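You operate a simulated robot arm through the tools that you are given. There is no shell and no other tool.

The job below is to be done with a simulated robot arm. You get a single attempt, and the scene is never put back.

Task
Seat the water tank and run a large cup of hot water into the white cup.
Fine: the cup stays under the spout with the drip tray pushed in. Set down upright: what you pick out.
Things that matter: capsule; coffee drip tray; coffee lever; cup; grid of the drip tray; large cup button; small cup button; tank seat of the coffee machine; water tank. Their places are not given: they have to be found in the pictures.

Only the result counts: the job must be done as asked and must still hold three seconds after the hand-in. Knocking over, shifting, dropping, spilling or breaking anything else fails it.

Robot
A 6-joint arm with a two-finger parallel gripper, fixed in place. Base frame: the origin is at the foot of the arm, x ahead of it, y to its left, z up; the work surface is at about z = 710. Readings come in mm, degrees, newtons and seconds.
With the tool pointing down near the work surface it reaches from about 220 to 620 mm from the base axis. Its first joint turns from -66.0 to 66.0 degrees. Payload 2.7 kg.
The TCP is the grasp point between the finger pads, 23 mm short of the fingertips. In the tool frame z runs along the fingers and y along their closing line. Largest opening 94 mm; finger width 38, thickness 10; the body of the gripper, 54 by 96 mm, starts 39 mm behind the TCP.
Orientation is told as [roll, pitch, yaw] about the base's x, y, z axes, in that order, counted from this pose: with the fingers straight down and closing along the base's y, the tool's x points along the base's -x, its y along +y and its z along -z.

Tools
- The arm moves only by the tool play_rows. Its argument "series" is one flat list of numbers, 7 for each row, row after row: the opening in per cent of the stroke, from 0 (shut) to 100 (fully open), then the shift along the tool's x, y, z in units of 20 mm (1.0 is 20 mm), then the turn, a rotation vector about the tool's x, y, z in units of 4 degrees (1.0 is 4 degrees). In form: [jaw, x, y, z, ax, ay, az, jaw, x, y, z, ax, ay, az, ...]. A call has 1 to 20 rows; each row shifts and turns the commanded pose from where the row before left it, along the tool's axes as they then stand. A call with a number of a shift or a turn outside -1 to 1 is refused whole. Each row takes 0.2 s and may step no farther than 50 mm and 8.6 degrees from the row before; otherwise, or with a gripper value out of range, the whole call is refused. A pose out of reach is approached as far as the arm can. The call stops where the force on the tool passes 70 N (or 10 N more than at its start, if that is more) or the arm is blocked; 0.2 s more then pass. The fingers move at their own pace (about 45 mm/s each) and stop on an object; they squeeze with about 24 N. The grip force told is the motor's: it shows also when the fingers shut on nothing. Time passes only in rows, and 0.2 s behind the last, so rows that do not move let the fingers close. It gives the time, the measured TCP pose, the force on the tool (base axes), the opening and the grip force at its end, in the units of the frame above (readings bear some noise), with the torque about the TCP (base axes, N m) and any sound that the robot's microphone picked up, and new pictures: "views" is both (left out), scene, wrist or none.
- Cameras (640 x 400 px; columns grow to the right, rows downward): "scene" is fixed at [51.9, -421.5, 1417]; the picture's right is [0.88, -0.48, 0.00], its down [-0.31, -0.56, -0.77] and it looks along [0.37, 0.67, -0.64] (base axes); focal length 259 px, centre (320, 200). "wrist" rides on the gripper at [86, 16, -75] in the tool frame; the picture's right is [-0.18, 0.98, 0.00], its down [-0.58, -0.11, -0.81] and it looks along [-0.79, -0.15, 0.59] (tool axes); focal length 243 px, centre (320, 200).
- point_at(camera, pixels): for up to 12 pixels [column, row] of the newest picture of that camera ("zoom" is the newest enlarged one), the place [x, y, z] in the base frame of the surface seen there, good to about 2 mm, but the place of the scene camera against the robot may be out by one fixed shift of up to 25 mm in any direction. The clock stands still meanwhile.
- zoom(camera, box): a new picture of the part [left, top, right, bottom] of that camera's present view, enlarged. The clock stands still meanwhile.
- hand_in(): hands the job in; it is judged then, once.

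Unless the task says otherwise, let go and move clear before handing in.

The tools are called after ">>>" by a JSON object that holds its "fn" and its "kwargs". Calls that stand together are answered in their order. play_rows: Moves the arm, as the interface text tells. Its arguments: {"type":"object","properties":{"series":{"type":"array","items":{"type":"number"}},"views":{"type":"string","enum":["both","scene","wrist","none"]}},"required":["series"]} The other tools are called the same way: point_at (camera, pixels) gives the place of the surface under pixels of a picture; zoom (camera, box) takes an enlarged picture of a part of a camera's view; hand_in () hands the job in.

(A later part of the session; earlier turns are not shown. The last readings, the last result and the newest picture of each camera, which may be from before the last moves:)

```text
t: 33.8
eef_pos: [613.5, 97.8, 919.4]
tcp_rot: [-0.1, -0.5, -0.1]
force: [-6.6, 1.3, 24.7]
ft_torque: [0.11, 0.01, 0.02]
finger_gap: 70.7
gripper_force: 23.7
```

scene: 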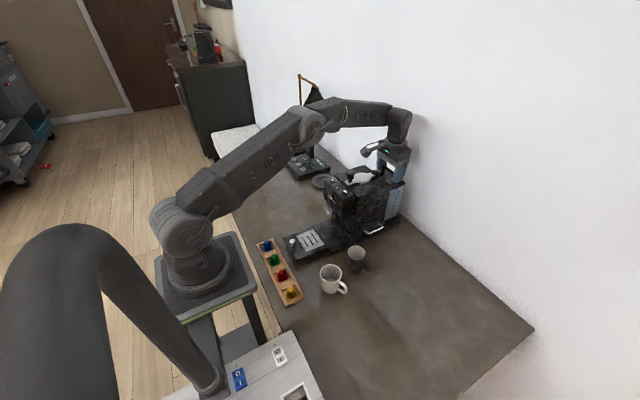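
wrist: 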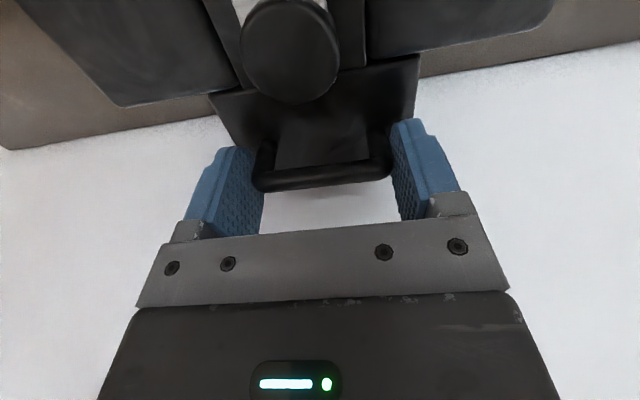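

The floor contact came at z≈919 and the force rose to 25 N. I'll ease up about 2 mm, look at the tank, then release.

>>> {"fn": "play_rows", "kwargs": {"series": [20, 0, 0, -0.1, 0, 0, 0, 20, 0, 0, 0, 0, 0, 0]}}

>>> {"fn": "zoom", "kwargs": {"camera": "scene", "box": [370, 165, 420, 235]}}

```text
t: 34.4
eef_pos: [613.2, 97.6, 919.9]
tcp_rot: [-0.2, -0.1, -0.1]
force: [3.2, -1.5, 14.2]
ft_torque: [0.15, -0.6, -0.07]
finger_gap: 70.8
gripper_force: 23.8
```

scene: 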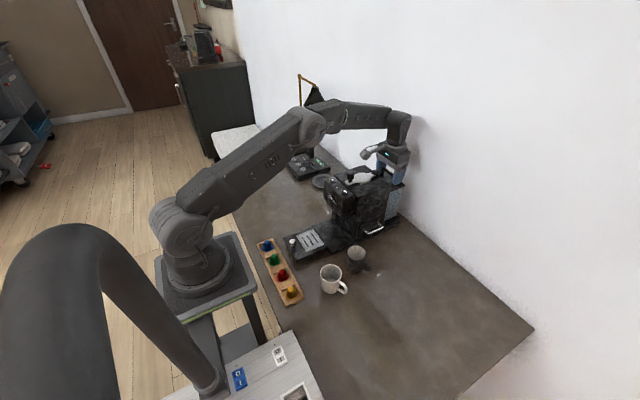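
wrist: 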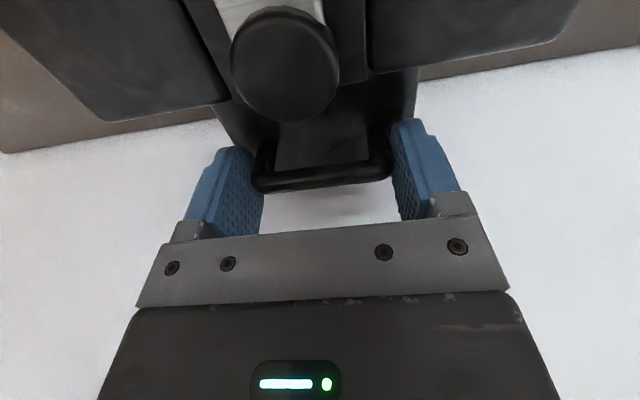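

```text
5.71 times, centred on (395, 200) of scene
```

zoom: 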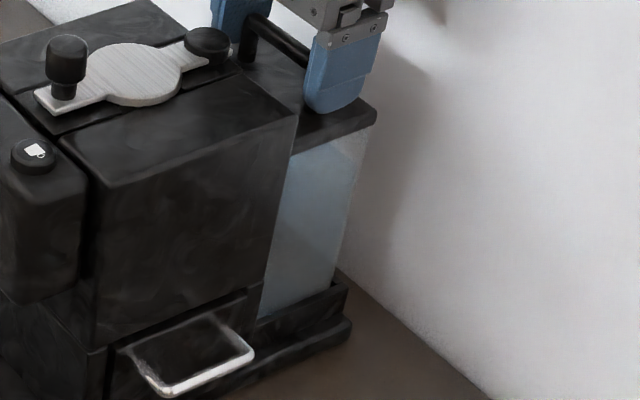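

The tank sits inside the seat frame and is upright. I'll ease off slightly, open the fingers and rise.

>>> {"fn": "play_rows", "kwargs": {"series": [20, 0, 0, -0.05, 0, 0, 0, 80, 0, 0, 0, 0, 0, 0, 90, 0, 0, 0, 0, 0, 0, 100, 0, 0, 0, 0, 0, 0, 100, 0, 0, 0, 0, 0, 0, 100, 0, 0, -0.5, 0, 0, 0, 100, 0, 0, -1, 0, 0, 0, 100, 0, 0, -1, 0, 0, 0, 100, 0, 0, -1, 0, 0, 0, 100, 0, 0, -1, 0, 0, 0]}}

>>> {"fn": "zoom", "kwargs": {"camera": "scene", "box": [350, 150, 430, 240]}}

>>> {"fn": "zoom", "kwargs": {"camera": "wrist", "box": [200, 0, 440, 150]}}

```text
t: 36.6
eef_pos: [615.3, 97.2, 1011.6]
tcp_rot: [-0.1, -0.1, -0.1]
force: [0.9, -0.4, -0.2]
ft_torque: [0.02, -0.01, -0.02]
finger_gap: 94.2
gripper_force: 0.0
```

scene: 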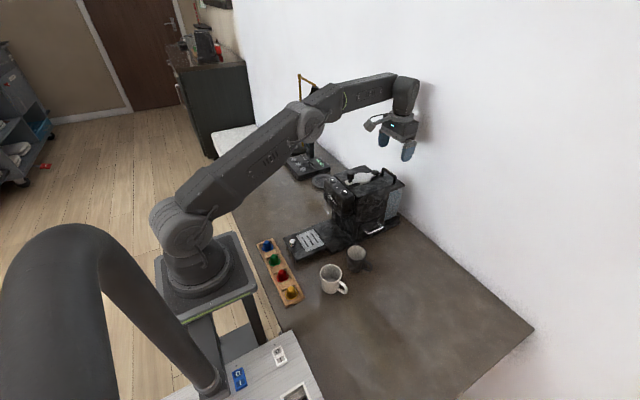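
wrist: 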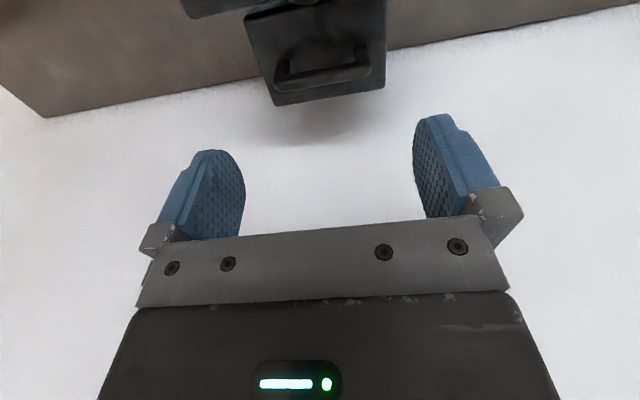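

```text
4.44 times, centred on (390, 195) of scene
```

zoom: 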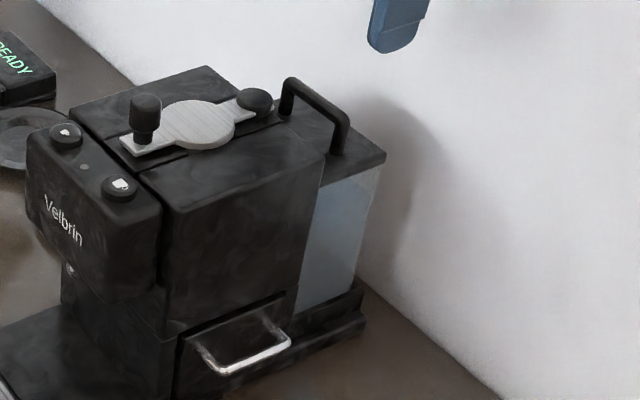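

```text
2.67 times, centred on (320, 75) of wrist
```

zoom: 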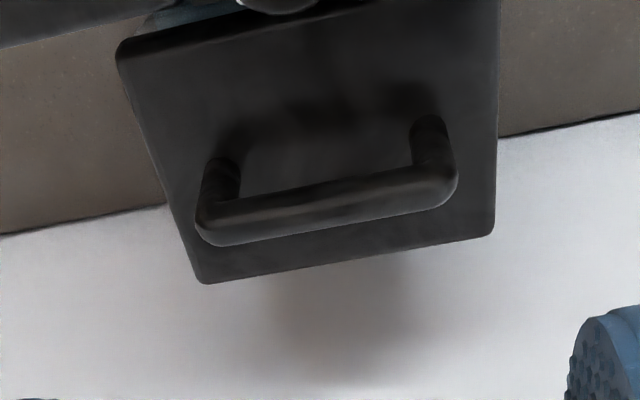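

>>> {"fn": "point_at", "kwargs": {"camera": "zoom", "pixels": [[125, 55], [205, 275], [490, 230], [490, 20], [205, 215], [450, 175], [330, 100], [430, 250]]}}

```text
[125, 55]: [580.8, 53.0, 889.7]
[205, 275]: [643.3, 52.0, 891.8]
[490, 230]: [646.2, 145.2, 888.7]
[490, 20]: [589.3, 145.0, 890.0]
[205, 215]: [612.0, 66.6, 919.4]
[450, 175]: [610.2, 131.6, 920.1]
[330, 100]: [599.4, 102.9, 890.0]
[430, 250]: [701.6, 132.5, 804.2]
```

The tank is seated level: its lid is at z 890 (17 mm higher than on the table), x 581–645, y 52–145. Next I'll go up and back over the machine to above the white cup.

>>> {"fn": "play_rows", "kwargs": {"series": [100, 0.5, 0, -1, 0, 0, 0, 100, 1, -0.2, -1, 0, 0, 0, 100, 1, -0.5, 0, 0, 0, 0, 100, 1, -0.5, 0, 0, 0, 0, 100, 1, -0.5, 0, 0, 0, 0, 100, 1, -0.5, 0, 0, 0, 0, 100, 1, -0.5, 0, 0, 0, 0, 100, 1, -0.5, 0, 0, 0, 0, 100, 1, -0.5, 0, 0, 0, 0, 100, 1, -0.5, 0, 0, 0, 0, 100, 1, -0.5, 0, 0, 0, 0, 100, 1, -0.5, 0, 0, 0, 0, 100, 1, -0.5, 0, 0, 0, 0, 100, 1, -0.5, 0, 0, 0, 0, 100, 1, -0.6, 0, 0, 0, 0, 100, 1, -0.6, 0, 0, 0, 0, 100, 0.5, -0.8, 0, 0, 0, 0]}}

```text
t: 40.2
eef_pos: [293.4, -66.1, 1052.6]
tcp_rot: [-0.1, -0.1, -0.1]
force: [0.3, -0.1, 0.6]
ft_torque: [0.02, 0.0, -0.01]
finger_gap: 94.2
gripper_force: 0.2
```

scene: 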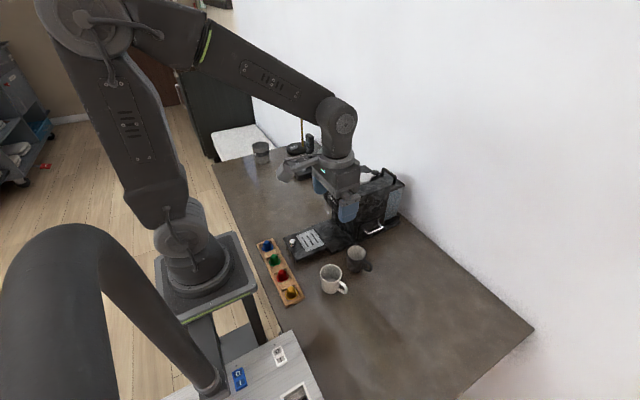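
wrist: 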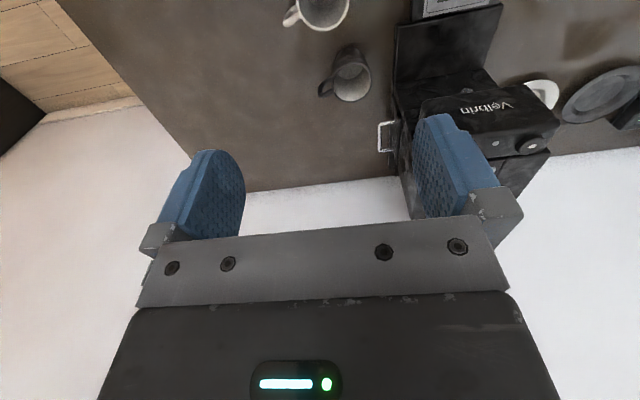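

The white cup is at the top edge of the wrist picture (323,8). I'll back up in -x so that the cup, tray and spout come into view for measuring.

>>> {"fn": "play_rows", "kwargs": {"series": [100, 1, 0.5, 0.5, 0, 0, 0, 100, 1, 0.5, 0.5, 0, 0, 0, 100, 0.5, 0.5, 0.5, 0, 0, 0, 100, 0, 0.5, 0.5, 0, 0, 0, 100, 0, 0, 0, 0, 0, 0]}}

>>> {"fn": "zoom", "kwargs": {"camera": "wrist", "box": [220, 0, 540, 200]}}

```text
t: 41.4
eef_pos: [242.0, -25.1, 1009.6]
tcp_rot: [-0.1, -0.2, -0.1]
force: [-0.3, 0.6, 0.5]
ft_torque: [0.0, -0.02, 0.0]
finger_gap: 93.9
gripper_force: 0.0
```

scene: 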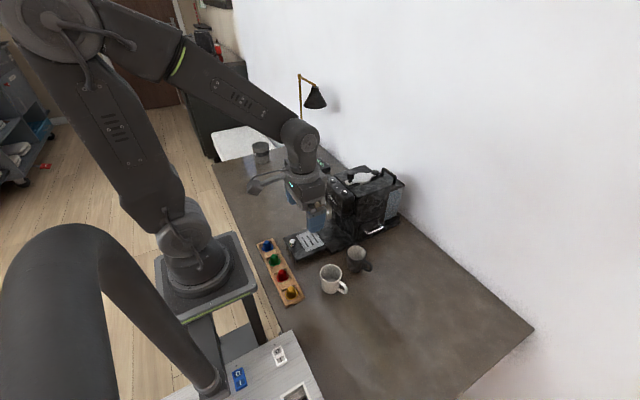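
wrist: 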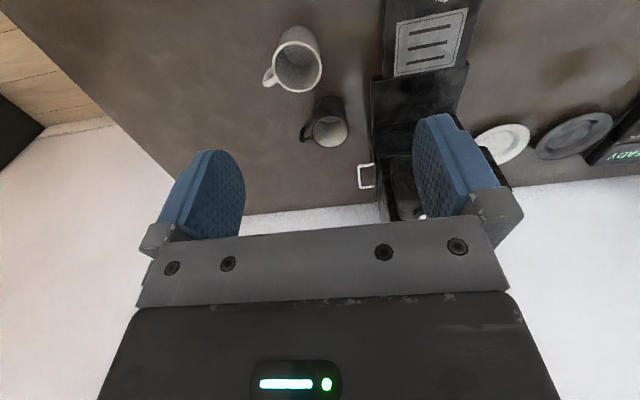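

```text
2.00 times, centred on (380, 100) of wrist
```

zoom: 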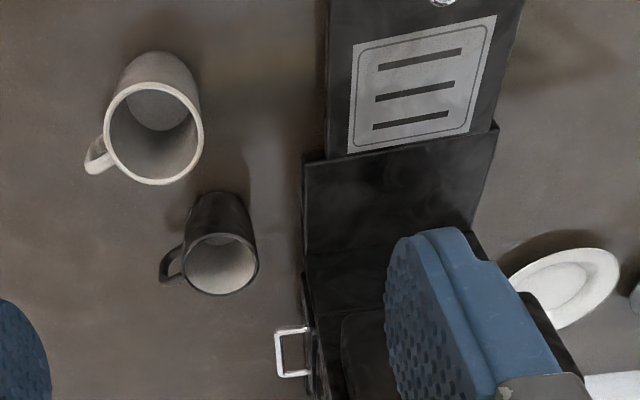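

This view shows the white cup, dark cup and grid well. I'll measure the rim, handle, grid corners and table.

>>> {"fn": "point_at", "kwargs": {"camera": "zoom", "pixels": [[107, 138], [201, 128], [152, 86], [158, 183], [90, 165], [105, 160], [353, 45], [493, 18], [469, 132], [348, 151], [50, 200], [270, 180]]}}

>>> {"fn": "point_at", "kwargs": {"camera": "zoom", "pixels": [[185, 265], [256, 265], [218, 238], [222, 293], [165, 278], [443, 3], [306, 165], [495, 130], [328, 150], [278, 335], [290, 372], [345, 330]]}}

```text
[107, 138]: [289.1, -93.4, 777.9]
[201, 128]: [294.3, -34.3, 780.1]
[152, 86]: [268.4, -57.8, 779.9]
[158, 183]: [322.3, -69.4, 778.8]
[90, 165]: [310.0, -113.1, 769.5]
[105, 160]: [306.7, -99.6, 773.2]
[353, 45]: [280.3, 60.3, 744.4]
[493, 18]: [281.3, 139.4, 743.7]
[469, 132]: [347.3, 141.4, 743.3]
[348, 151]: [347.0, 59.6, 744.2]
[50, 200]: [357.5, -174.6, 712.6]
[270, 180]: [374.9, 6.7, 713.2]
```

```text
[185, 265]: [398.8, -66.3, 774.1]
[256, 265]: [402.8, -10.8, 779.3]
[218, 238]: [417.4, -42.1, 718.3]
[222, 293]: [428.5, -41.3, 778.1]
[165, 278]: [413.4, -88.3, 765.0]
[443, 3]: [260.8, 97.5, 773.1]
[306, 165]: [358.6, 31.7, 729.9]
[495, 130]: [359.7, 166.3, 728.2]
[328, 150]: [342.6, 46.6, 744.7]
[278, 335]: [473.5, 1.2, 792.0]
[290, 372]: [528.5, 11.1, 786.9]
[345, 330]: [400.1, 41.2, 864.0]
```

The white cup is centred at about (294,-64), rim z 779.5, radius 29.5, handle at about -72° azimuth; the grid centre is (314,100) at z 744. I'll move above the cup and yaw 90° so that the fingers close along x, clear of the handle.

>>> {"fn": "play_rows", "kwargs": {"series": [100, -0.44, -0.33, 0.9, 0, 0, 0, 100, -0.44, -0.33, 0.9, 0, 0, 0, 100, -0.44, -0.33, 0.9, 0, 0, 0, 100, -0.44, -0.33, 0.9, 0, 0, 0, 100, -0.44, -0.33, 0.9, 0, 0, 0, 100, -0.44, -0.33, 0.9, 0, 0, 0, 85, 0, 0, 0, 0, 0, -1, 85, 0, 0, 0, 0, 0, -1, 85, 0, 0, 0, 0, 0, -1, 85, 0, 0, 0, 0, 0, -1, 85, 0, 0, 0, 0, 0, -1, 85, 0, 0, 0, 0, 0, -1, 85, 0, 0, 0, 0, 0, -1, 85, 0, 0, 0, 0, 0, -1, 85, 0, 0, 0, 0, 0, -1, 85, 0, 0, 0, 0, 0, -1, 85, 0, 0, 0, 0, 0, -1, 85, 0, 0, 0, 0, 0, -1, 85, 0, 0, 0, 0, 0, -1, 85, 0, 0, 0, 0, 0, -1], "views": "none"}}

>>> {"fn": "play_rows", "kwargs": {"series": [85, 0, 0, 0, 0, 0, -1, 85, 0, 0, 0, 0, 0, -1, 85, 0, 0, 0, 0, 0, -1, 85, 0, 0, 0, 0, 0, -1, 85, 0, 0, 0, 0, 0, -1, 85, 0, 0, 0, 0, 0, -1, 85, 0, 0, 0, 0, 0, -1, 85, 0, 0, 0, 0, 0, -1, 85, 0, 0, 0, 0, 0, -0.5, 85, 0, 0, 0, 0, 0, 0]}}

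```text
t: 45.6
eef_pos: [294.8, -66.3, 902.6]
tcp_rot: [-0.1, 0.1, 56.0]
force: [0.2, 0.2, 0.7]
ft_torque: [0.0, -0.03, 0.01]
finger_gap: 79.8
gripper_force: 0.2
```

```text
t: 47.8
eef_pos: [296.0, -64.5, 901.7]
tcp_rot: [-0.1, 0.1, 90.0]
force: [-0.3, 0.8, -0.4]
ft_torque: [0.0, -0.01, -0.02]
finger_gap: 79.7
gripper_force: 0.0
```

scene: 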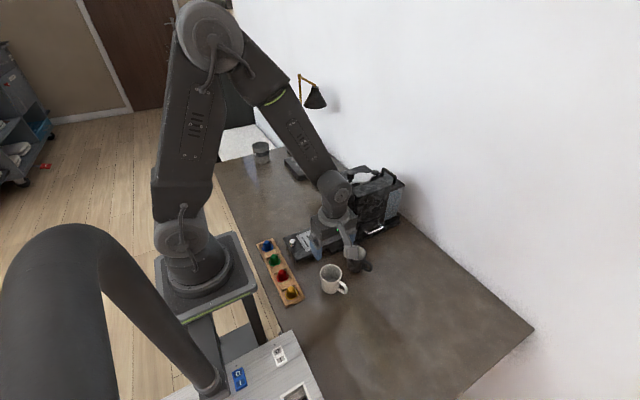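
wrist: 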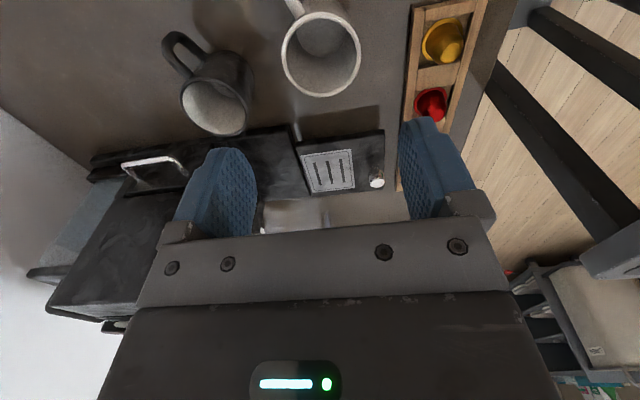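

The fingers now close along x above the cup (rim at (320,55)). I'll re-measure the rim and descend.

>>> {"fn": "point_at", "kwargs": {"camera": "wrist", "pixels": [[284, 55], [359, 50], [318, 94], [322, 16], [250, 110], [183, 100], [295, 5], [410, 80]]}}

```text
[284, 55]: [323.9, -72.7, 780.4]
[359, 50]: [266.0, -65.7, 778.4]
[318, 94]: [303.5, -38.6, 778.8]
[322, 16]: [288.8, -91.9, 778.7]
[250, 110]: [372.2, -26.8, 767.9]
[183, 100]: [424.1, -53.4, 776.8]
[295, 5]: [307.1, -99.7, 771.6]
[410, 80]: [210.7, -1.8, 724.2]
```

The cup centre measures (295,-65), right under the TCP. I'll descend to z≈753 with the fingers open about 80 mm.

>>> {"fn": "play_rows", "kwargs": {"series": [85, 0, 0, 0.8, 0, 0, 0, 85, 0, 0, 0.8, 0, 0, 0, 85, 0, 0, 0.8, 0, 0, 0, 85, 0, 0, 0.8, 0, 0, 0, 85, 0, 0, 0.6, 0, 0, 0, 85, 0, 0, 0.6, 0, 0, 0, 85, 0, 0, 0.6, 0, 0, 0, 85, 0, 0, 0.6, 0, 0, 0, 85, 0, 0, 0.6, 0, 0, 0, 85, 0, 0, 0.6, 0, 0, 0, 85, 0, 0, 0.6, 0, 0, 0, 85, 0, 0, 0, 0, 0, 0]}}

>>> {"fn": "zoom", "kwargs": {"camera": "scene", "box": [290, 220, 400, 310]}}

```text
t: 50.4
eef_pos: [295.9, -68.1, 754.0]
tcp_rot: [-0.1, 0.0, 89.8]
force: [-0.6, 0.6, -0.1]
ft_torque: [0.01, 0.03, 0.03]
finger_gap: 80.1
gripper_force: 0.1
```

scene: 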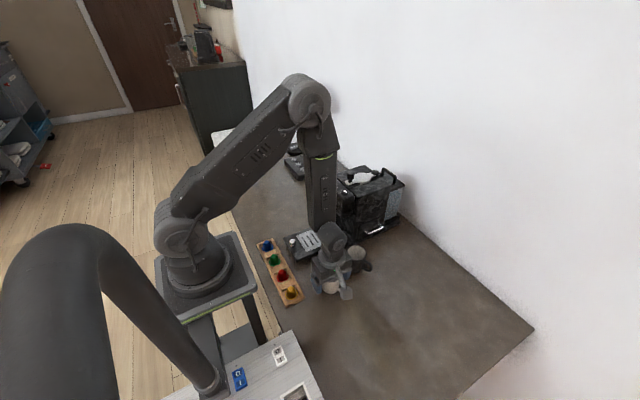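
wrist: 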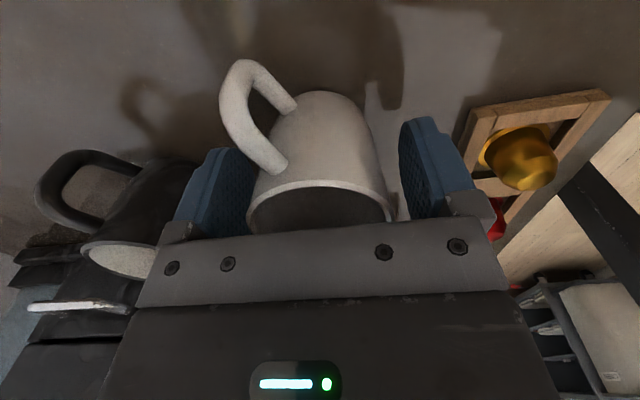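

```text
4.44 times, centred on (345, 265) of scene
```

zoom: 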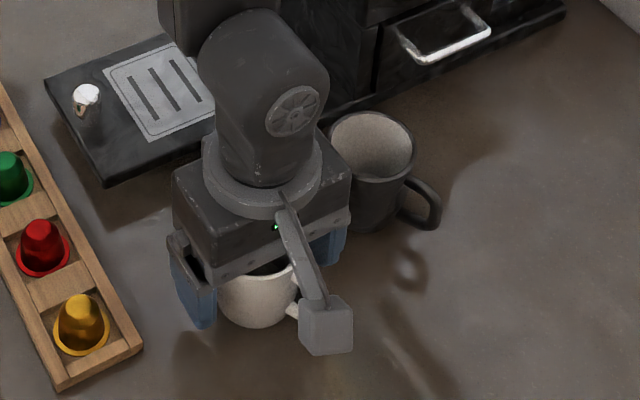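

The white cup sits between the fingers, clear of the dark cup and rack. I'll close gently and then lift slightly to check.

>>> {"fn": "play_rows", "kwargs": {"series": [75, 0, 0, 0, 0, 0, 0, 68, 0, 0, 0, 0, 0, 0, 64, 0, 0, 0, 0, 0, 0, 61, 0, 0, 0, 0, 0, 0, 55, 0, 0, 0, 0, 0, 0, 40, 0, 0, 0, 0, 0, 0, 30, 0, 0, 0, 0, 0, 0]}}

```text
t: 52.0
eef_pos: [295.2, -68.2, 752.9]
tcp_rot: [-0.2, 0.1, 89.9]
force: [0.2, 0.3, 0.2]
ft_torque: [0.0, 0.02, 0.0]
finger_gap: 61.0
gripper_force: 23.3
```

scene: 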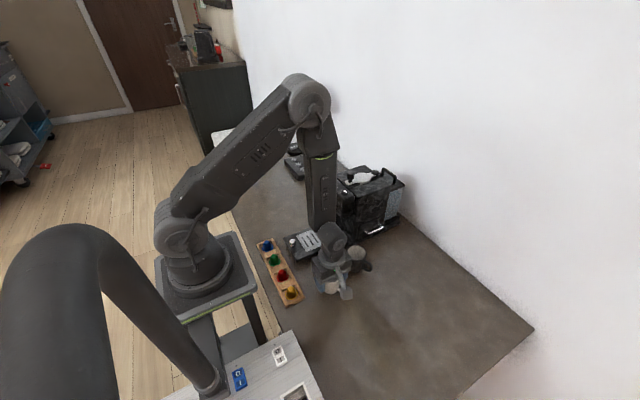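
wrist: 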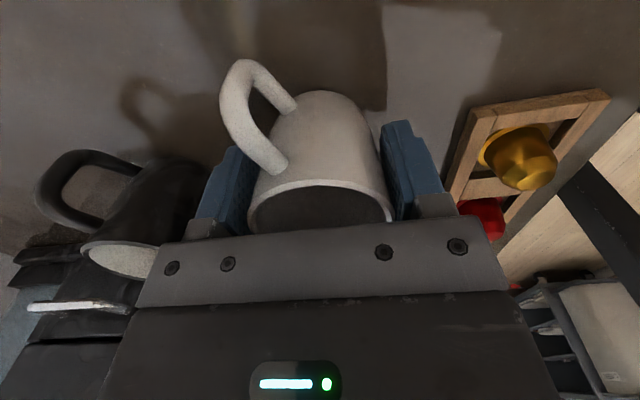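

The cup is gripped at 61 mm with 23 N. I'll lift it straight up 80 mm.

>>> {"fn": "play_rows", "kwargs": {"series": [30, 0, 0, -0.3, 0, 0, 0, 30, 0, 0, -0.5, 0, 0, 0, 30, 0, 0, -0.6, 0, 0, 0, 30, 0, 0, -0.6, 0, 0, 0, 30, 0, 0, -0.6, 0, 0, 0, 30, 0, 0, -0.6, 0, 0, 0, 30, 0, 0, -0.6, 0, 0, 0, 30, 0, 0, -0.3, 0, 0, 0, 30, 0, 0, 0, 0, 0, 0]}}

>>> {"fn": "point_at", "kwargs": {"camera": "wrist", "pixels": [[320, 182], [252, 205], [388, 205], [320, 120], [255, 85], [325, 95]]}}

```text
t: 54.0
eef_pos: [294.6, -65.1, 836.8]
tcp_rot: [0.1, 0.0, 89.8]
force: [-0.8, -0.5, -0.4]
ft_torque: [0.0, 0.0, -0.01]
finger_gap: 61.0
gripper_force: 24.2
```

scene: 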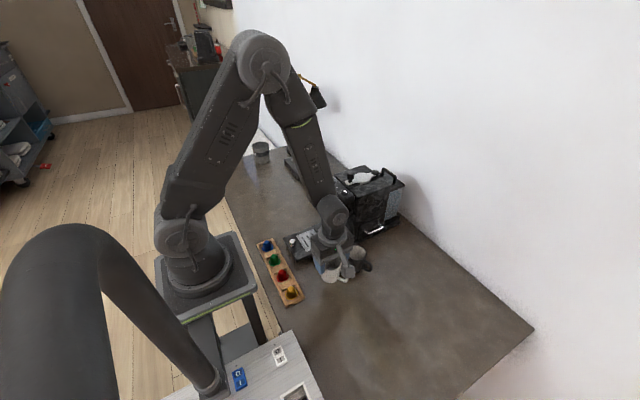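
wrist: 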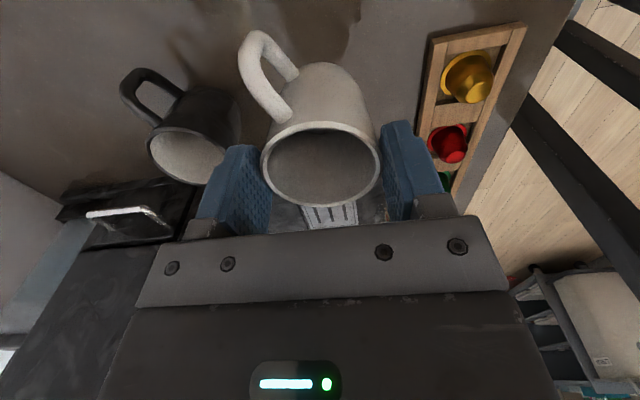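

```text
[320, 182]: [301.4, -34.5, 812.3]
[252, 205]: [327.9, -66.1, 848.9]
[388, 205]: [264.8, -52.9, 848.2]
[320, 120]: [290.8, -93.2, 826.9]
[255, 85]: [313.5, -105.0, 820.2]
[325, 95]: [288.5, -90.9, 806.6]
```

The wrist picture shows the cup rim lower in the fingers than before: rim z≈827 against TCP 837, so it may have slipped. I'll zoom in before moving further.

>>> {"fn": "zoom", "kwargs": {"camera": "scene", "box": [300, 190, 390, 300]}}

>>> {"fn": "zoom", "kwargs": {"camera": "wrist", "box": [190, 20, 470, 240]}}

```text
3.64 times, centred on (345, 245) of scene
```

zoom: 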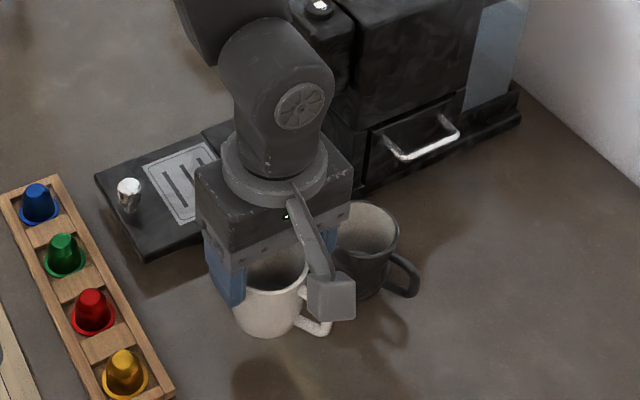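

```text
1.82 times, centred on (330, 130) of wrist
```

zoom: 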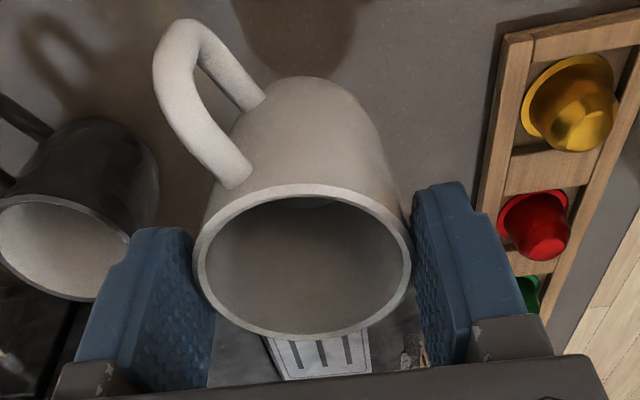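

The cup has clearly slid down in the fingers. I'll measure its rim and bottom before lowering it again (the clock stands still).

>>> {"fn": "point_at", "kwargs": {"camera": "zoom", "pixels": [[200, 235], [405, 250], [300, 190], [290, 332], [230, 175], [320, 85], [340, 310], [200, 260]]}}

>>> {"fn": "point_at", "kwargs": {"camera": "scene", "pixels": [[373, 276], [376, 280], [370, 272], [378, 271], [366, 268]]}}

```text
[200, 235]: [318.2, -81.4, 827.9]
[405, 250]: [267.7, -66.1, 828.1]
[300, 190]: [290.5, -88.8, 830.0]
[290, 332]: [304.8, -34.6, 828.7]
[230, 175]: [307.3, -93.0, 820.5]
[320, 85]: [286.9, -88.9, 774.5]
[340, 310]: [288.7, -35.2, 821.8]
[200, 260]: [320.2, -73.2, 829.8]
```

```text
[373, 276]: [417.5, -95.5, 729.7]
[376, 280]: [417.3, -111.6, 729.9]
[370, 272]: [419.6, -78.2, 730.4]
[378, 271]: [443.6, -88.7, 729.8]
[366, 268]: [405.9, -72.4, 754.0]
```

The rim is at 828.5, so the cup bottom is about 48 mm above the table after slipping some 34 mm. I'll set it back down on the table at once.

>>> {"fn": "play_rows", "kwargs": {"series": [0, 0, 0, 0.6, 0, 0, 0, 0, 0, 0, 0.6, 0, 0, 0, 0, 0, 0, 0.5, 0, 0, 0, 0, 0, 0, 0.4, 0, 0, 0]}}

>>> {"fn": "zoom", "kwargs": {"camera": "wrist", "box": [190, 20, 470, 240]}}

>>> {"fn": "point_at", "kwargs": {"camera": "zoom", "pixels": [[200, 235], [405, 250], [300, 190], [290, 332], [230, 175], [320, 85], [340, 310], [200, 260]]}}

```text
t: 55.0
eef_pos: [294.8, -66.5, 794.9]
tcp_rot: [0.0, 0.2, 89.9]
force: [-0.3, 0.1, -1.8]
ft_torque: [0.01, -0.05, 0.01]
finger_gap: 61.1
gripper_force: 24.1
```

scene: 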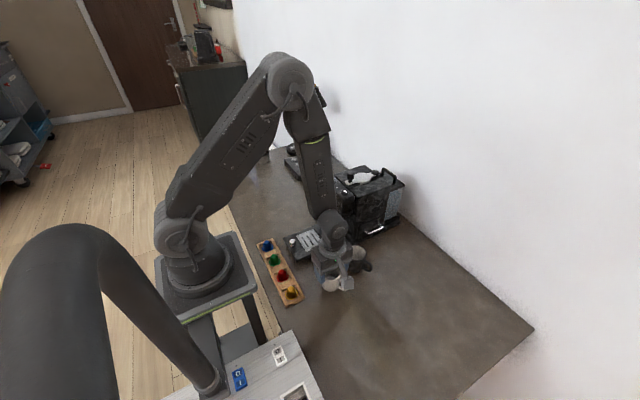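
wrist: 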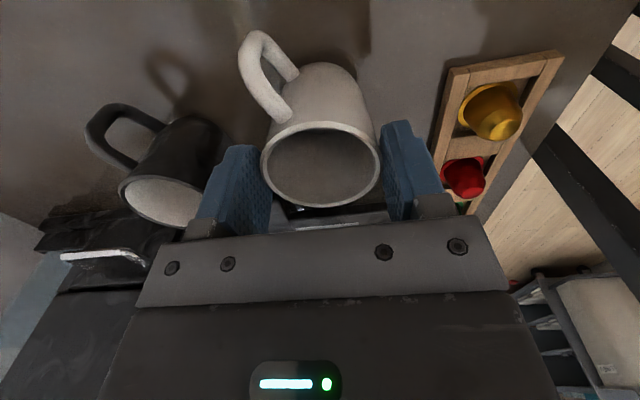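

```text
1.82 times, centred on (330, 130) of wrist
```

zoom: 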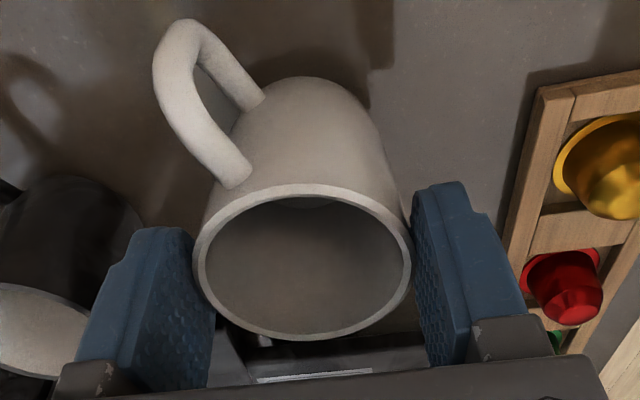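

```text
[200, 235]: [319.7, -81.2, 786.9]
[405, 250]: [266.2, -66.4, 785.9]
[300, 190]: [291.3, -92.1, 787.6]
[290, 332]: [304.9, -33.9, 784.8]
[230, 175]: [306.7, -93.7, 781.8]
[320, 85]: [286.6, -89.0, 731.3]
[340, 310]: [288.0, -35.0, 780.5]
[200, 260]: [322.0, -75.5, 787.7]
```

The cup has not slipped any further: the rim is still 8.5 mm below the TCP, and its bottom is about 6 mm above the table. I'll set it down fully and regrip.

>>> {"fn": "play_rows", "kwargs": {"series": [0, 0, 0, 0.15, 0, 0, 0, 0, 0, 0, 0.1, 0, 0, 0, 0, 0, 0, 0.05, 0, 0, 0, 0, 0, 0, 0, 0, 0, 0], "views": "wrist"}}

>>> {"fn": "point_at", "kwargs": {"camera": "wrist", "pixels": [[265, 149], [375, 155], [321, 127], [315, 201], [310, 100], [440, 200], [430, 60]]}}

```text
t: 56.0
eef_pos: [295.1, -65.4, 788.4]
tcp_rot: [-0.1, 0.2, 89.8]
force: [-0.7, 0.0, -0.2]
ft_torque: [0.0, -0.01, -0.01]
finger_gap: 61.0
gripper_force: 23.7
```

wrist: 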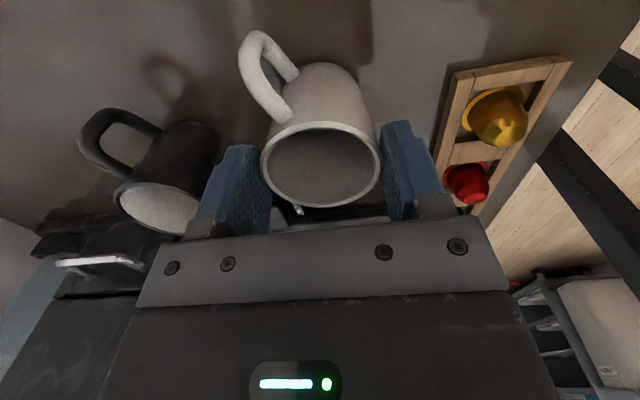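

```text
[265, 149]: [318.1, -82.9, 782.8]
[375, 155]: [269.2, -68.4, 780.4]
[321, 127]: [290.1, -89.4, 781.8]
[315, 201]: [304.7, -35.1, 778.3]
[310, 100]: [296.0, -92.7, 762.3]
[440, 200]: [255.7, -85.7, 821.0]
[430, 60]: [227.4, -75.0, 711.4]
```

The cup is back on the table with its rim at about 780. The present grip near the rim held steady, so I'll lift just 16 mm with it and check for slip.

>>> {"fn": "play_rows", "kwargs": {"series": [0, 0, 0, -0.2, 0, 0, 0, 0, 0, 0, -0.3, 0, 0, 0, 0, 0, 0, -0.3, 0, 0, 0, 0, 0, 0, 0, 0, 0, 0, 0, 0, 0, 0, 0, 0, 0], "views": "wrist"}}

>>> {"fn": "point_at", "kwargs": {"camera": "wrist", "pixels": [[265, 149], [375, 155], [321, 127], [315, 201], [310, 100], [440, 200], [430, 60]]}}

```text
t: 57.2
eef_pos: [294.7, -65.8, 804.7]
tcp_rot: [-0.1, 0.1, 89.9]
force: [-0.1, 1.2, -1.5]
ft_torque: [0.01, 0.0, 0.01]
finger_gap: 60.6
gripper_force: 23.9
```

wrist: 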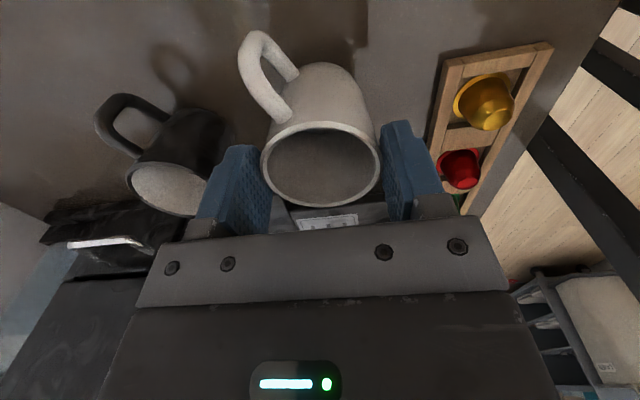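

```text
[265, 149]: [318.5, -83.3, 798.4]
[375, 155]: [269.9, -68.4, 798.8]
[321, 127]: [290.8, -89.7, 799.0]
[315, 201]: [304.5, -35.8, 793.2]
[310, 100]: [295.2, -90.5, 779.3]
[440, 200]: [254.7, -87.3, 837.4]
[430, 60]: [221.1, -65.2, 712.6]
```

No slip this time: the cup looks identical in the picture and its rim is at 798 with TCP 805. I'll lift another 42 mm slowly and check again.

>>> {"fn": "play_rows", "kwargs": {"series": [0, 0, 0, -0.25, 0, 0, 0, 0, 0, 0, -0.35, 0, 0, 0, 0, 0, 0, -0.35, 0, 0, 0, 0, 0, 0, -0.35, 0, 0, 0, 0, 0, 0, -0.35, 0, 0, 0, 0, 0, 0, -0.35, 0, 0, 0, 0, 0, 0, -0.15, 0, 0, 0, 0, 0, 0, 0, 0, 0, 0], "views": "wrist"}}

>>> {"fn": "point_at", "kwargs": {"camera": "wrist", "pixels": [[265, 149], [375, 155], [321, 127], [315, 203], [310, 100], [322, 130]]}}

>>> {"fn": "zoom", "kwargs": {"camera": "scene", "box": [290, 190, 390, 300]}}

```text
t: 59.0
eef_pos: [295.3, -65.2, 847.0]
tcp_rot: [0.1, 0.1, 90.0]
force: [-0.1, -0.1, -1.2]
ft_torque: [0.0, 0.02, -0.01]
finger_gap: 61.2
gripper_force: 24.2
```

wrist: 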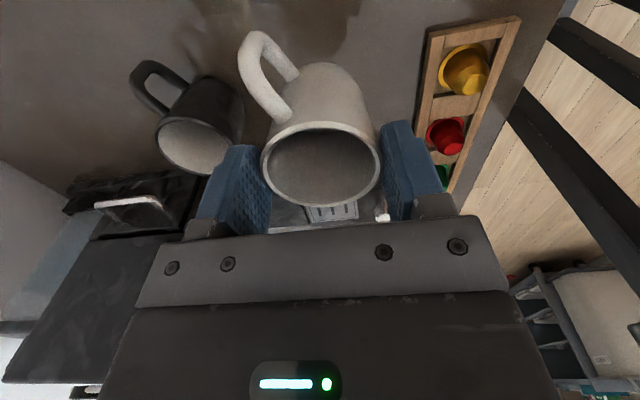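

```text
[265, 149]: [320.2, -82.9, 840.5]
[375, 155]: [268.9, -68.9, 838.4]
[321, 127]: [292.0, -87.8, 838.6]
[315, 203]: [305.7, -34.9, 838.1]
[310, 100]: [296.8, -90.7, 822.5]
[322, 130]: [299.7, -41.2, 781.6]
```

```text
3.64 times, centred on (340, 245) of scene
```

zoom: 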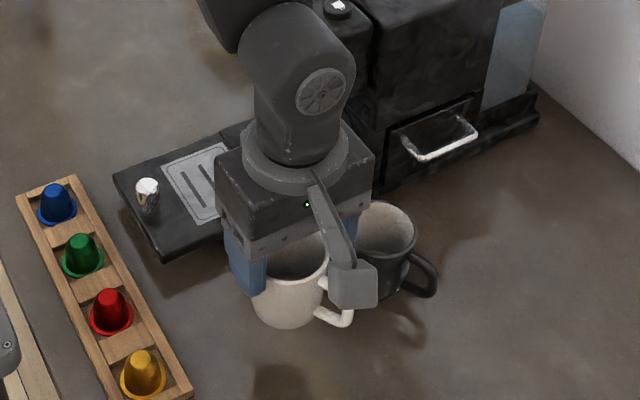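

The cup holds level with the rim at 838.5 and its bottom at about 771. I'll carry it to above the grid centre at (314,100), moving slowly along +y.

>>> {"fn": "play_rows", "kwargs": {"series": [0, -0.2, -0.06, 0, 0, 0, 0, 0, -0.4, -0.06, 0, 0, 0, 0, 0, -0.6, -0.06, 0, 0, 0, 0, 0, -0.6, -0.06, 0, 0, 0, 0, 0, -0.6, -0.06, 0, 0, 0, 0, 0, -0.6, -0.06, 0, 0, 0, 0, 0, -0.6, -0.06, 0, 0, 0, 0, 0, -0.6, -0.06, 0, 0, 0, 0, 0, -0.6, -0.06, 0, 0, 0, 0, 0, -0.6, -0.06, 0, 0, 0, 0, 0, -0.6, -0.06, 0, 0, 0, 0, 0, -0.6, -0.06, 0, 0, 0, 0, 0, -0.6, -0.06, 0, 0, 0, 0, 0, -0.6, -0.06, 0, 0, 0, 0, 0, -0.45, -0.06, 0, 0, 0, 0, 0, 0, 0, 0, 0, 0, 0, 0, 0, 0, 0, 0, 0, 0]}}

>>> {"fn": "zoom", "kwargs": {"camera": "scene", "box": [280, 180, 380, 280]}}

>>> {"fn": "point_at", "kwargs": {"camera": "wrist", "pixels": [[265, 149], [375, 155], [321, 127], [315, 203], [310, 100], [312, 64], [345, 70]]}}

```text
t: 62.6
eef_pos: [312.2, 97.8, 847.5]
tcp_rot: [-0.1, 0.2, 90.0]
force: [-0.4, -0.5, -1.5]
ft_torque: [0.04, -0.03, 0.0]
finger_gap: 61.0
gripper_force: 23.8
```

scene: 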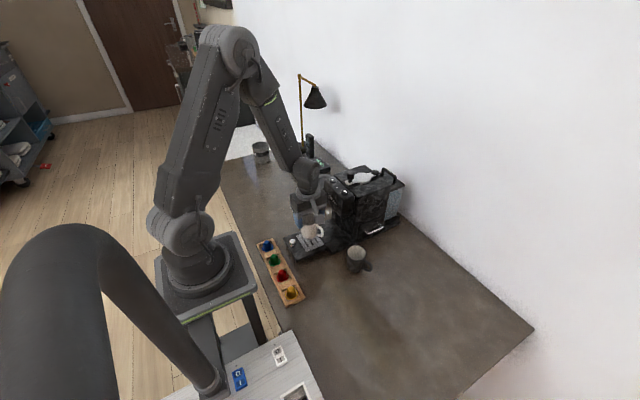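
wrist: 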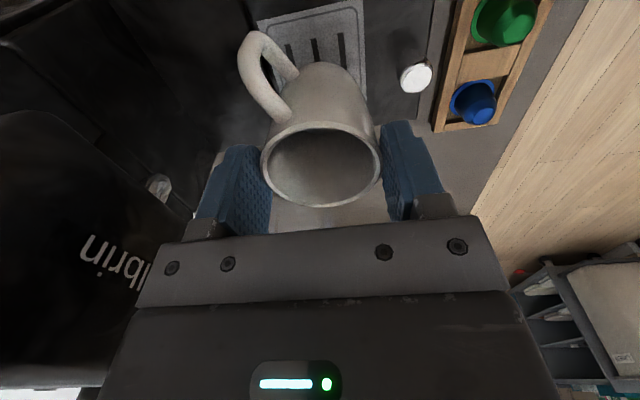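

```text
4.00 times, centred on (330, 230) of scene
```

zoom: 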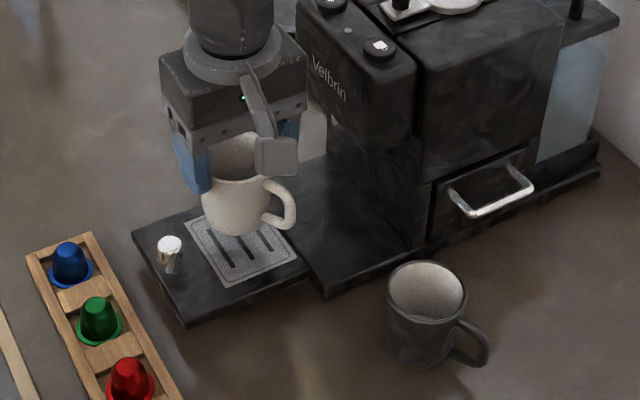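

```text
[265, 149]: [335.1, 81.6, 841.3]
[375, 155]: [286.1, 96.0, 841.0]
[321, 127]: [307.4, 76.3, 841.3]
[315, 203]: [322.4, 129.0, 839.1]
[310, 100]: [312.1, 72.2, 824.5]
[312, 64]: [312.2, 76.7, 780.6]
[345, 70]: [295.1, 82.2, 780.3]
```

The cup is above the grid at about (312.5,101), and the spout shows at (158,187) in the wrist picture. I'll measure the spout and nearby parts.

>>> {"fn": "zoom", "kwargs": {"camera": "wrist", "box": [100, 130, 240, 240]}}

>>> {"fn": "point_at", "kwargs": {"camera": "wrist", "pixels": [[158, 187], [152, 182], [165, 195], [170, 190], [193, 213], [260, 20], [362, 5], [366, 60], [415, 75]]}}

```text
3.64 times, centred on (170, 185) of wrist
```

zoom: 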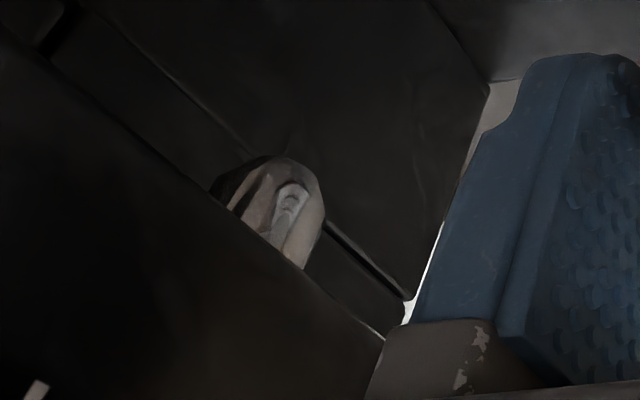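

```text
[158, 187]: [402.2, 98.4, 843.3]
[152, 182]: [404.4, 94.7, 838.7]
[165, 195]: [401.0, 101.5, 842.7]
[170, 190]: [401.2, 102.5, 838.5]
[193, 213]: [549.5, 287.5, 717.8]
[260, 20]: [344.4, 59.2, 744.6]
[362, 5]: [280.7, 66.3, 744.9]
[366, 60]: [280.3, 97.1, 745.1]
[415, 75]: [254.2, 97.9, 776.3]
```

The spout's front is at x≈401, so its axis is near (408,100), while the cup on the grid will have its rim near 811. I'll adjust by (+1.5,-1) and lower 24 mm.

>>> {"fn": "play_rows", "kwargs": {"series": [0, 0.05, -0.075, 0.15, 0, 0, 0, 0, 0, 0, 0.3, 0, 0, 0, 0, 0, 0, 0.3, 0, 0, 0, 0, 0, 0, 0.3, 0, 0, 0, 0, 0, 0, 0.15, 0, 0, 0, 0, 0, 0, 0, 0, 0, 0]}}

>>> {"fn": "point_at", "kwargs": {"camera": "wrist", "pixels": [[265, 149], [375, 155], [321, 127], [315, 203], [310, 100], [312, 64], [345, 70]]}}

>>> {"fn": "zoom", "kwargs": {"camera": "scene", "box": [280, 200, 360, 270]}}

```text
t: 64.0
eef_pos: [315.1, 99.6, 823.3]
tcp_rot: [-0.1, 0.2, 89.9]
force: [0.6, -0.2, -2.6]
ft_torque: [0.0, 0.01, -0.02]
finger_gap: 60.6
gripper_force: 23.8
```

scene: 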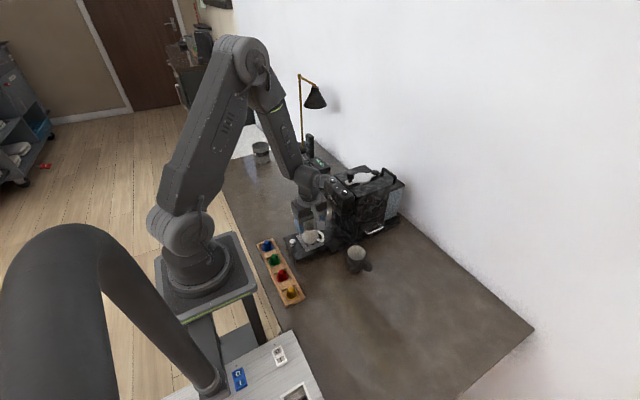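
wrist: 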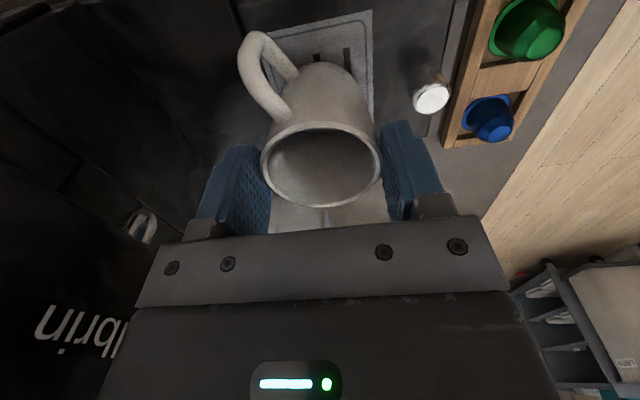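

```text
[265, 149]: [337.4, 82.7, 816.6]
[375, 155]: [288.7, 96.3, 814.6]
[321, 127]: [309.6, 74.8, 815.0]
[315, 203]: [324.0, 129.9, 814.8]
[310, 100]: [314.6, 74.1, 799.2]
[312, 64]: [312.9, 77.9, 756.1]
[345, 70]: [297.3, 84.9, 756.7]
```

```text
5.71 times, centred on (320, 235) of scene
```

zoom: 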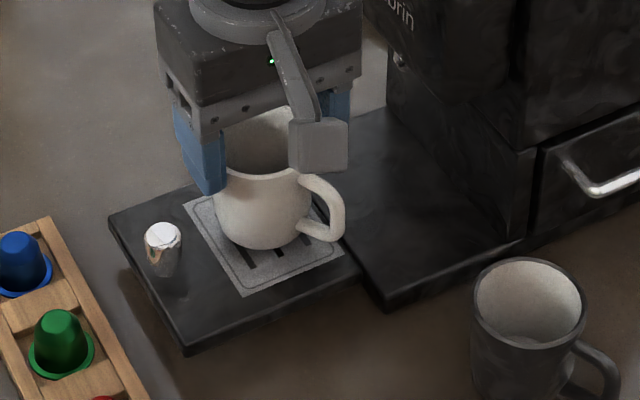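

The rim is at about 815, so around 3–4 mm remain to the grid. I'll lower in small steps while watching the force.

>>> {"fn": "play_rows", "kwargs": {"series": [0, 0, 0, 0.08, 0, 0, 0, 0, 0, 0, 0, 0, 0, 0], "views": "none"}}

>>> {"fn": "play_rows", "kwargs": {"series": [0, 0, 0, 0.07, 0, 0, 0, 0, 0, 0, 0, 0, 0, 0], "views": "none"}}

>>> {"fn": "play_rows", "kwargs": {"series": [0, 0, 0, 0.05, 0, 0, 0, 0, 0, 0, 0, 0, 0, 0], "views": "none"}}

```text
t: 64.6
eef_pos: [314.3, 98.8, 822.2]
tcp_rot: [-0.1, 0.1, 90.0]
force: [-0.3, -0.3, -0.5]
ft_torque: [0.0, 0.01, 0.0]
finger_gap: 61.1
gripper_force: 23.7
```

```text
t: 65.2
eef_pos: [312.5, 98.0, 821.2]
tcp_rot: [-0.1, 0.1, 89.9]
force: [-0.3, -0.4, -0.9]
ft_torque: [-0.02, -0.04, 0.02]
finger_gap: 61.0
gripper_force: 24.1
```

```text
t: 65.8
eef_pos: [316.0, 100.5, 818.7]
tcp_rot: [-0.1, 0.0, 89.9]
force: [0.1, 1.1, -1.2]
ft_torque: [-0.01, 0.02, 0.0]
finger_gap: 60.9
gripper_force: 24.2
```

>>> {"fn": "play_rows", "kwargs": {"series": [0, 0, 0, 0.05, 0, 0, 0, 0, 0, 0, 0, 0, 0, 0, 0, 0, 0, 0, 0, 0, 0], "views": "none"}}

>>> {"fn": "play_rows", "kwargs": {"series": [0, 0, 0, 0.05, 0, 0, 0, 0, 0, 0, 0, 0, 0, 0, 0, 0, 0, 0, 0, 0, 0], "views": "wrist"}}

>>> {"fn": "point_at", "kwargs": {"camera": "wrist", "pixels": [[265, 149], [375, 155], [321, 127], [315, 203], [310, 100], [312, 64], [345, 70]]}}

>>> {"fn": "zoom", "kwargs": {"camera": "scene", "box": [300, 220, 350, 260]}}

```text
t: 66.6
eef_pos: [315.3, 99.6, 818.3]
tcp_rot: [-0.1, 0.1, 89.9]
force: [0.2, 0.8, 2.2]
ft_torque: [0.03, 0.05, -0.02]
finger_gap: 61.0
gripper_force: 24.0
```

```text
t: 67.4
eef_pos: [316.0, 99.3, 817.4]
tcp_rot: [-0.2, 0.1, 89.8]
force: [-0.4, 3.7, 19.5]
ft_torque: [0.19, 0.01, 0.01]
finger_gap: 60.9
gripper_force: 23.9
```

wrist: 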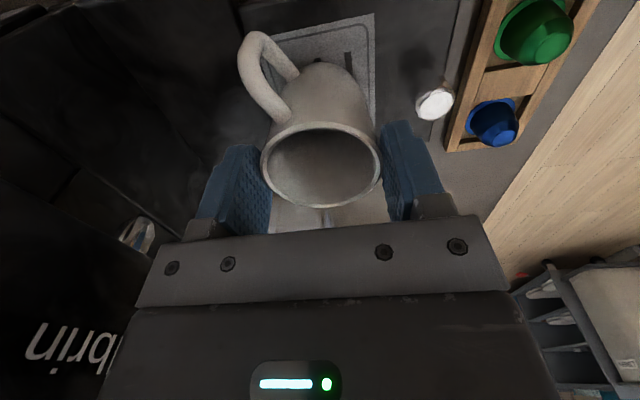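

```text
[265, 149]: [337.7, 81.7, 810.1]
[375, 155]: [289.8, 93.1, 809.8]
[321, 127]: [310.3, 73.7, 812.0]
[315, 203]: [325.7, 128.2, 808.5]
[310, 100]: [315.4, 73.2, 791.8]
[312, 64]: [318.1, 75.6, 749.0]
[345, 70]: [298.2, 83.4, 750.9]
```

```text
10.00 times, centred on (325, 240) of scene
```

zoom: 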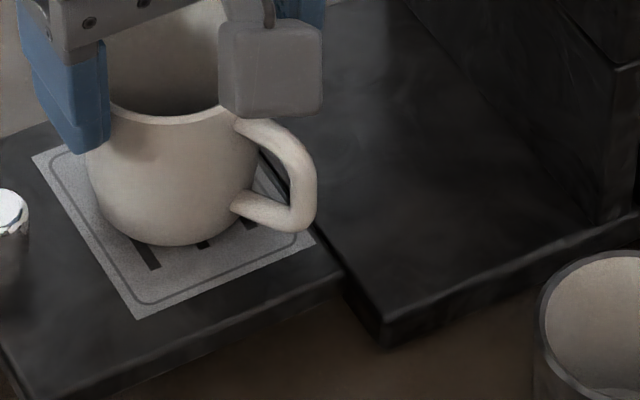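

Contact is firm at 19.5 N, so the cup stands on the grid with its rim at about 810. I'll ease up 1 mm and release, opening to only about 72 mm.

>>> {"fn": "play_rows", "kwargs": {"series": [0, 0, 0, -0.05, 0, 0, 0, 0, 0, 0, 0, 0, 0, 0, 66, 0, 0, 0, 0, 0, 0, 70, 0, 0, 0, 0, 0, 0, 77, 0, 0, 0, 0, 0, 0, 77, 0, 0, 0, 0, 0, 0, 77, 0, 0, 0, 0, 0, 0]}}

>>> {"fn": "point_at", "kwargs": {"camera": "wrist", "pixels": [[265, 149], [375, 155], [321, 127], [315, 203], [310, 100], [312, 64], [345, 70]]}}

```text
t: 69.0
eef_pos: [315.2, 99.4, 816.9]
tcp_rot: [-0.1, 0.1, 89.9]
force: [0.0, 0.3, -0.4]
ft_torque: [0.01, 0.02, 0.01]
finger_gap: 72.3
gripper_force: 0.0
```

scene: 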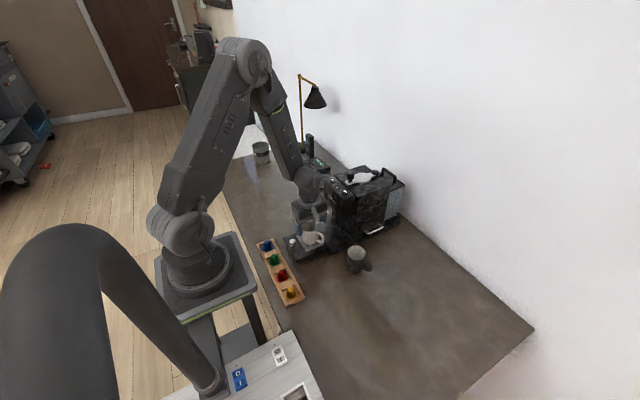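
wrist: 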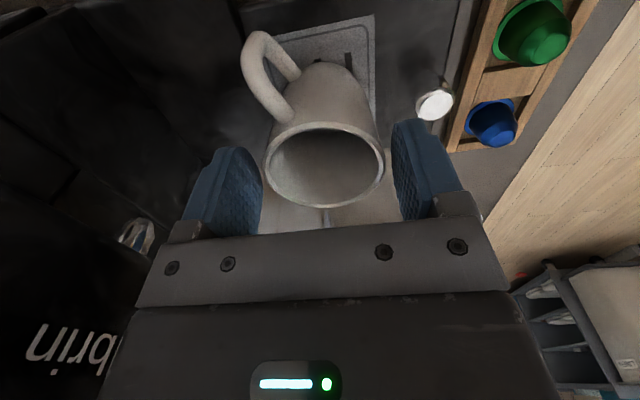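

```text
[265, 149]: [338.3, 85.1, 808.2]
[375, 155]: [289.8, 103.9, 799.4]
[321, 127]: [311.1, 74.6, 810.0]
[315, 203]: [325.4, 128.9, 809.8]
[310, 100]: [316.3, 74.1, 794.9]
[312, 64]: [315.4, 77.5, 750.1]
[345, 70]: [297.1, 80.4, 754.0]
```

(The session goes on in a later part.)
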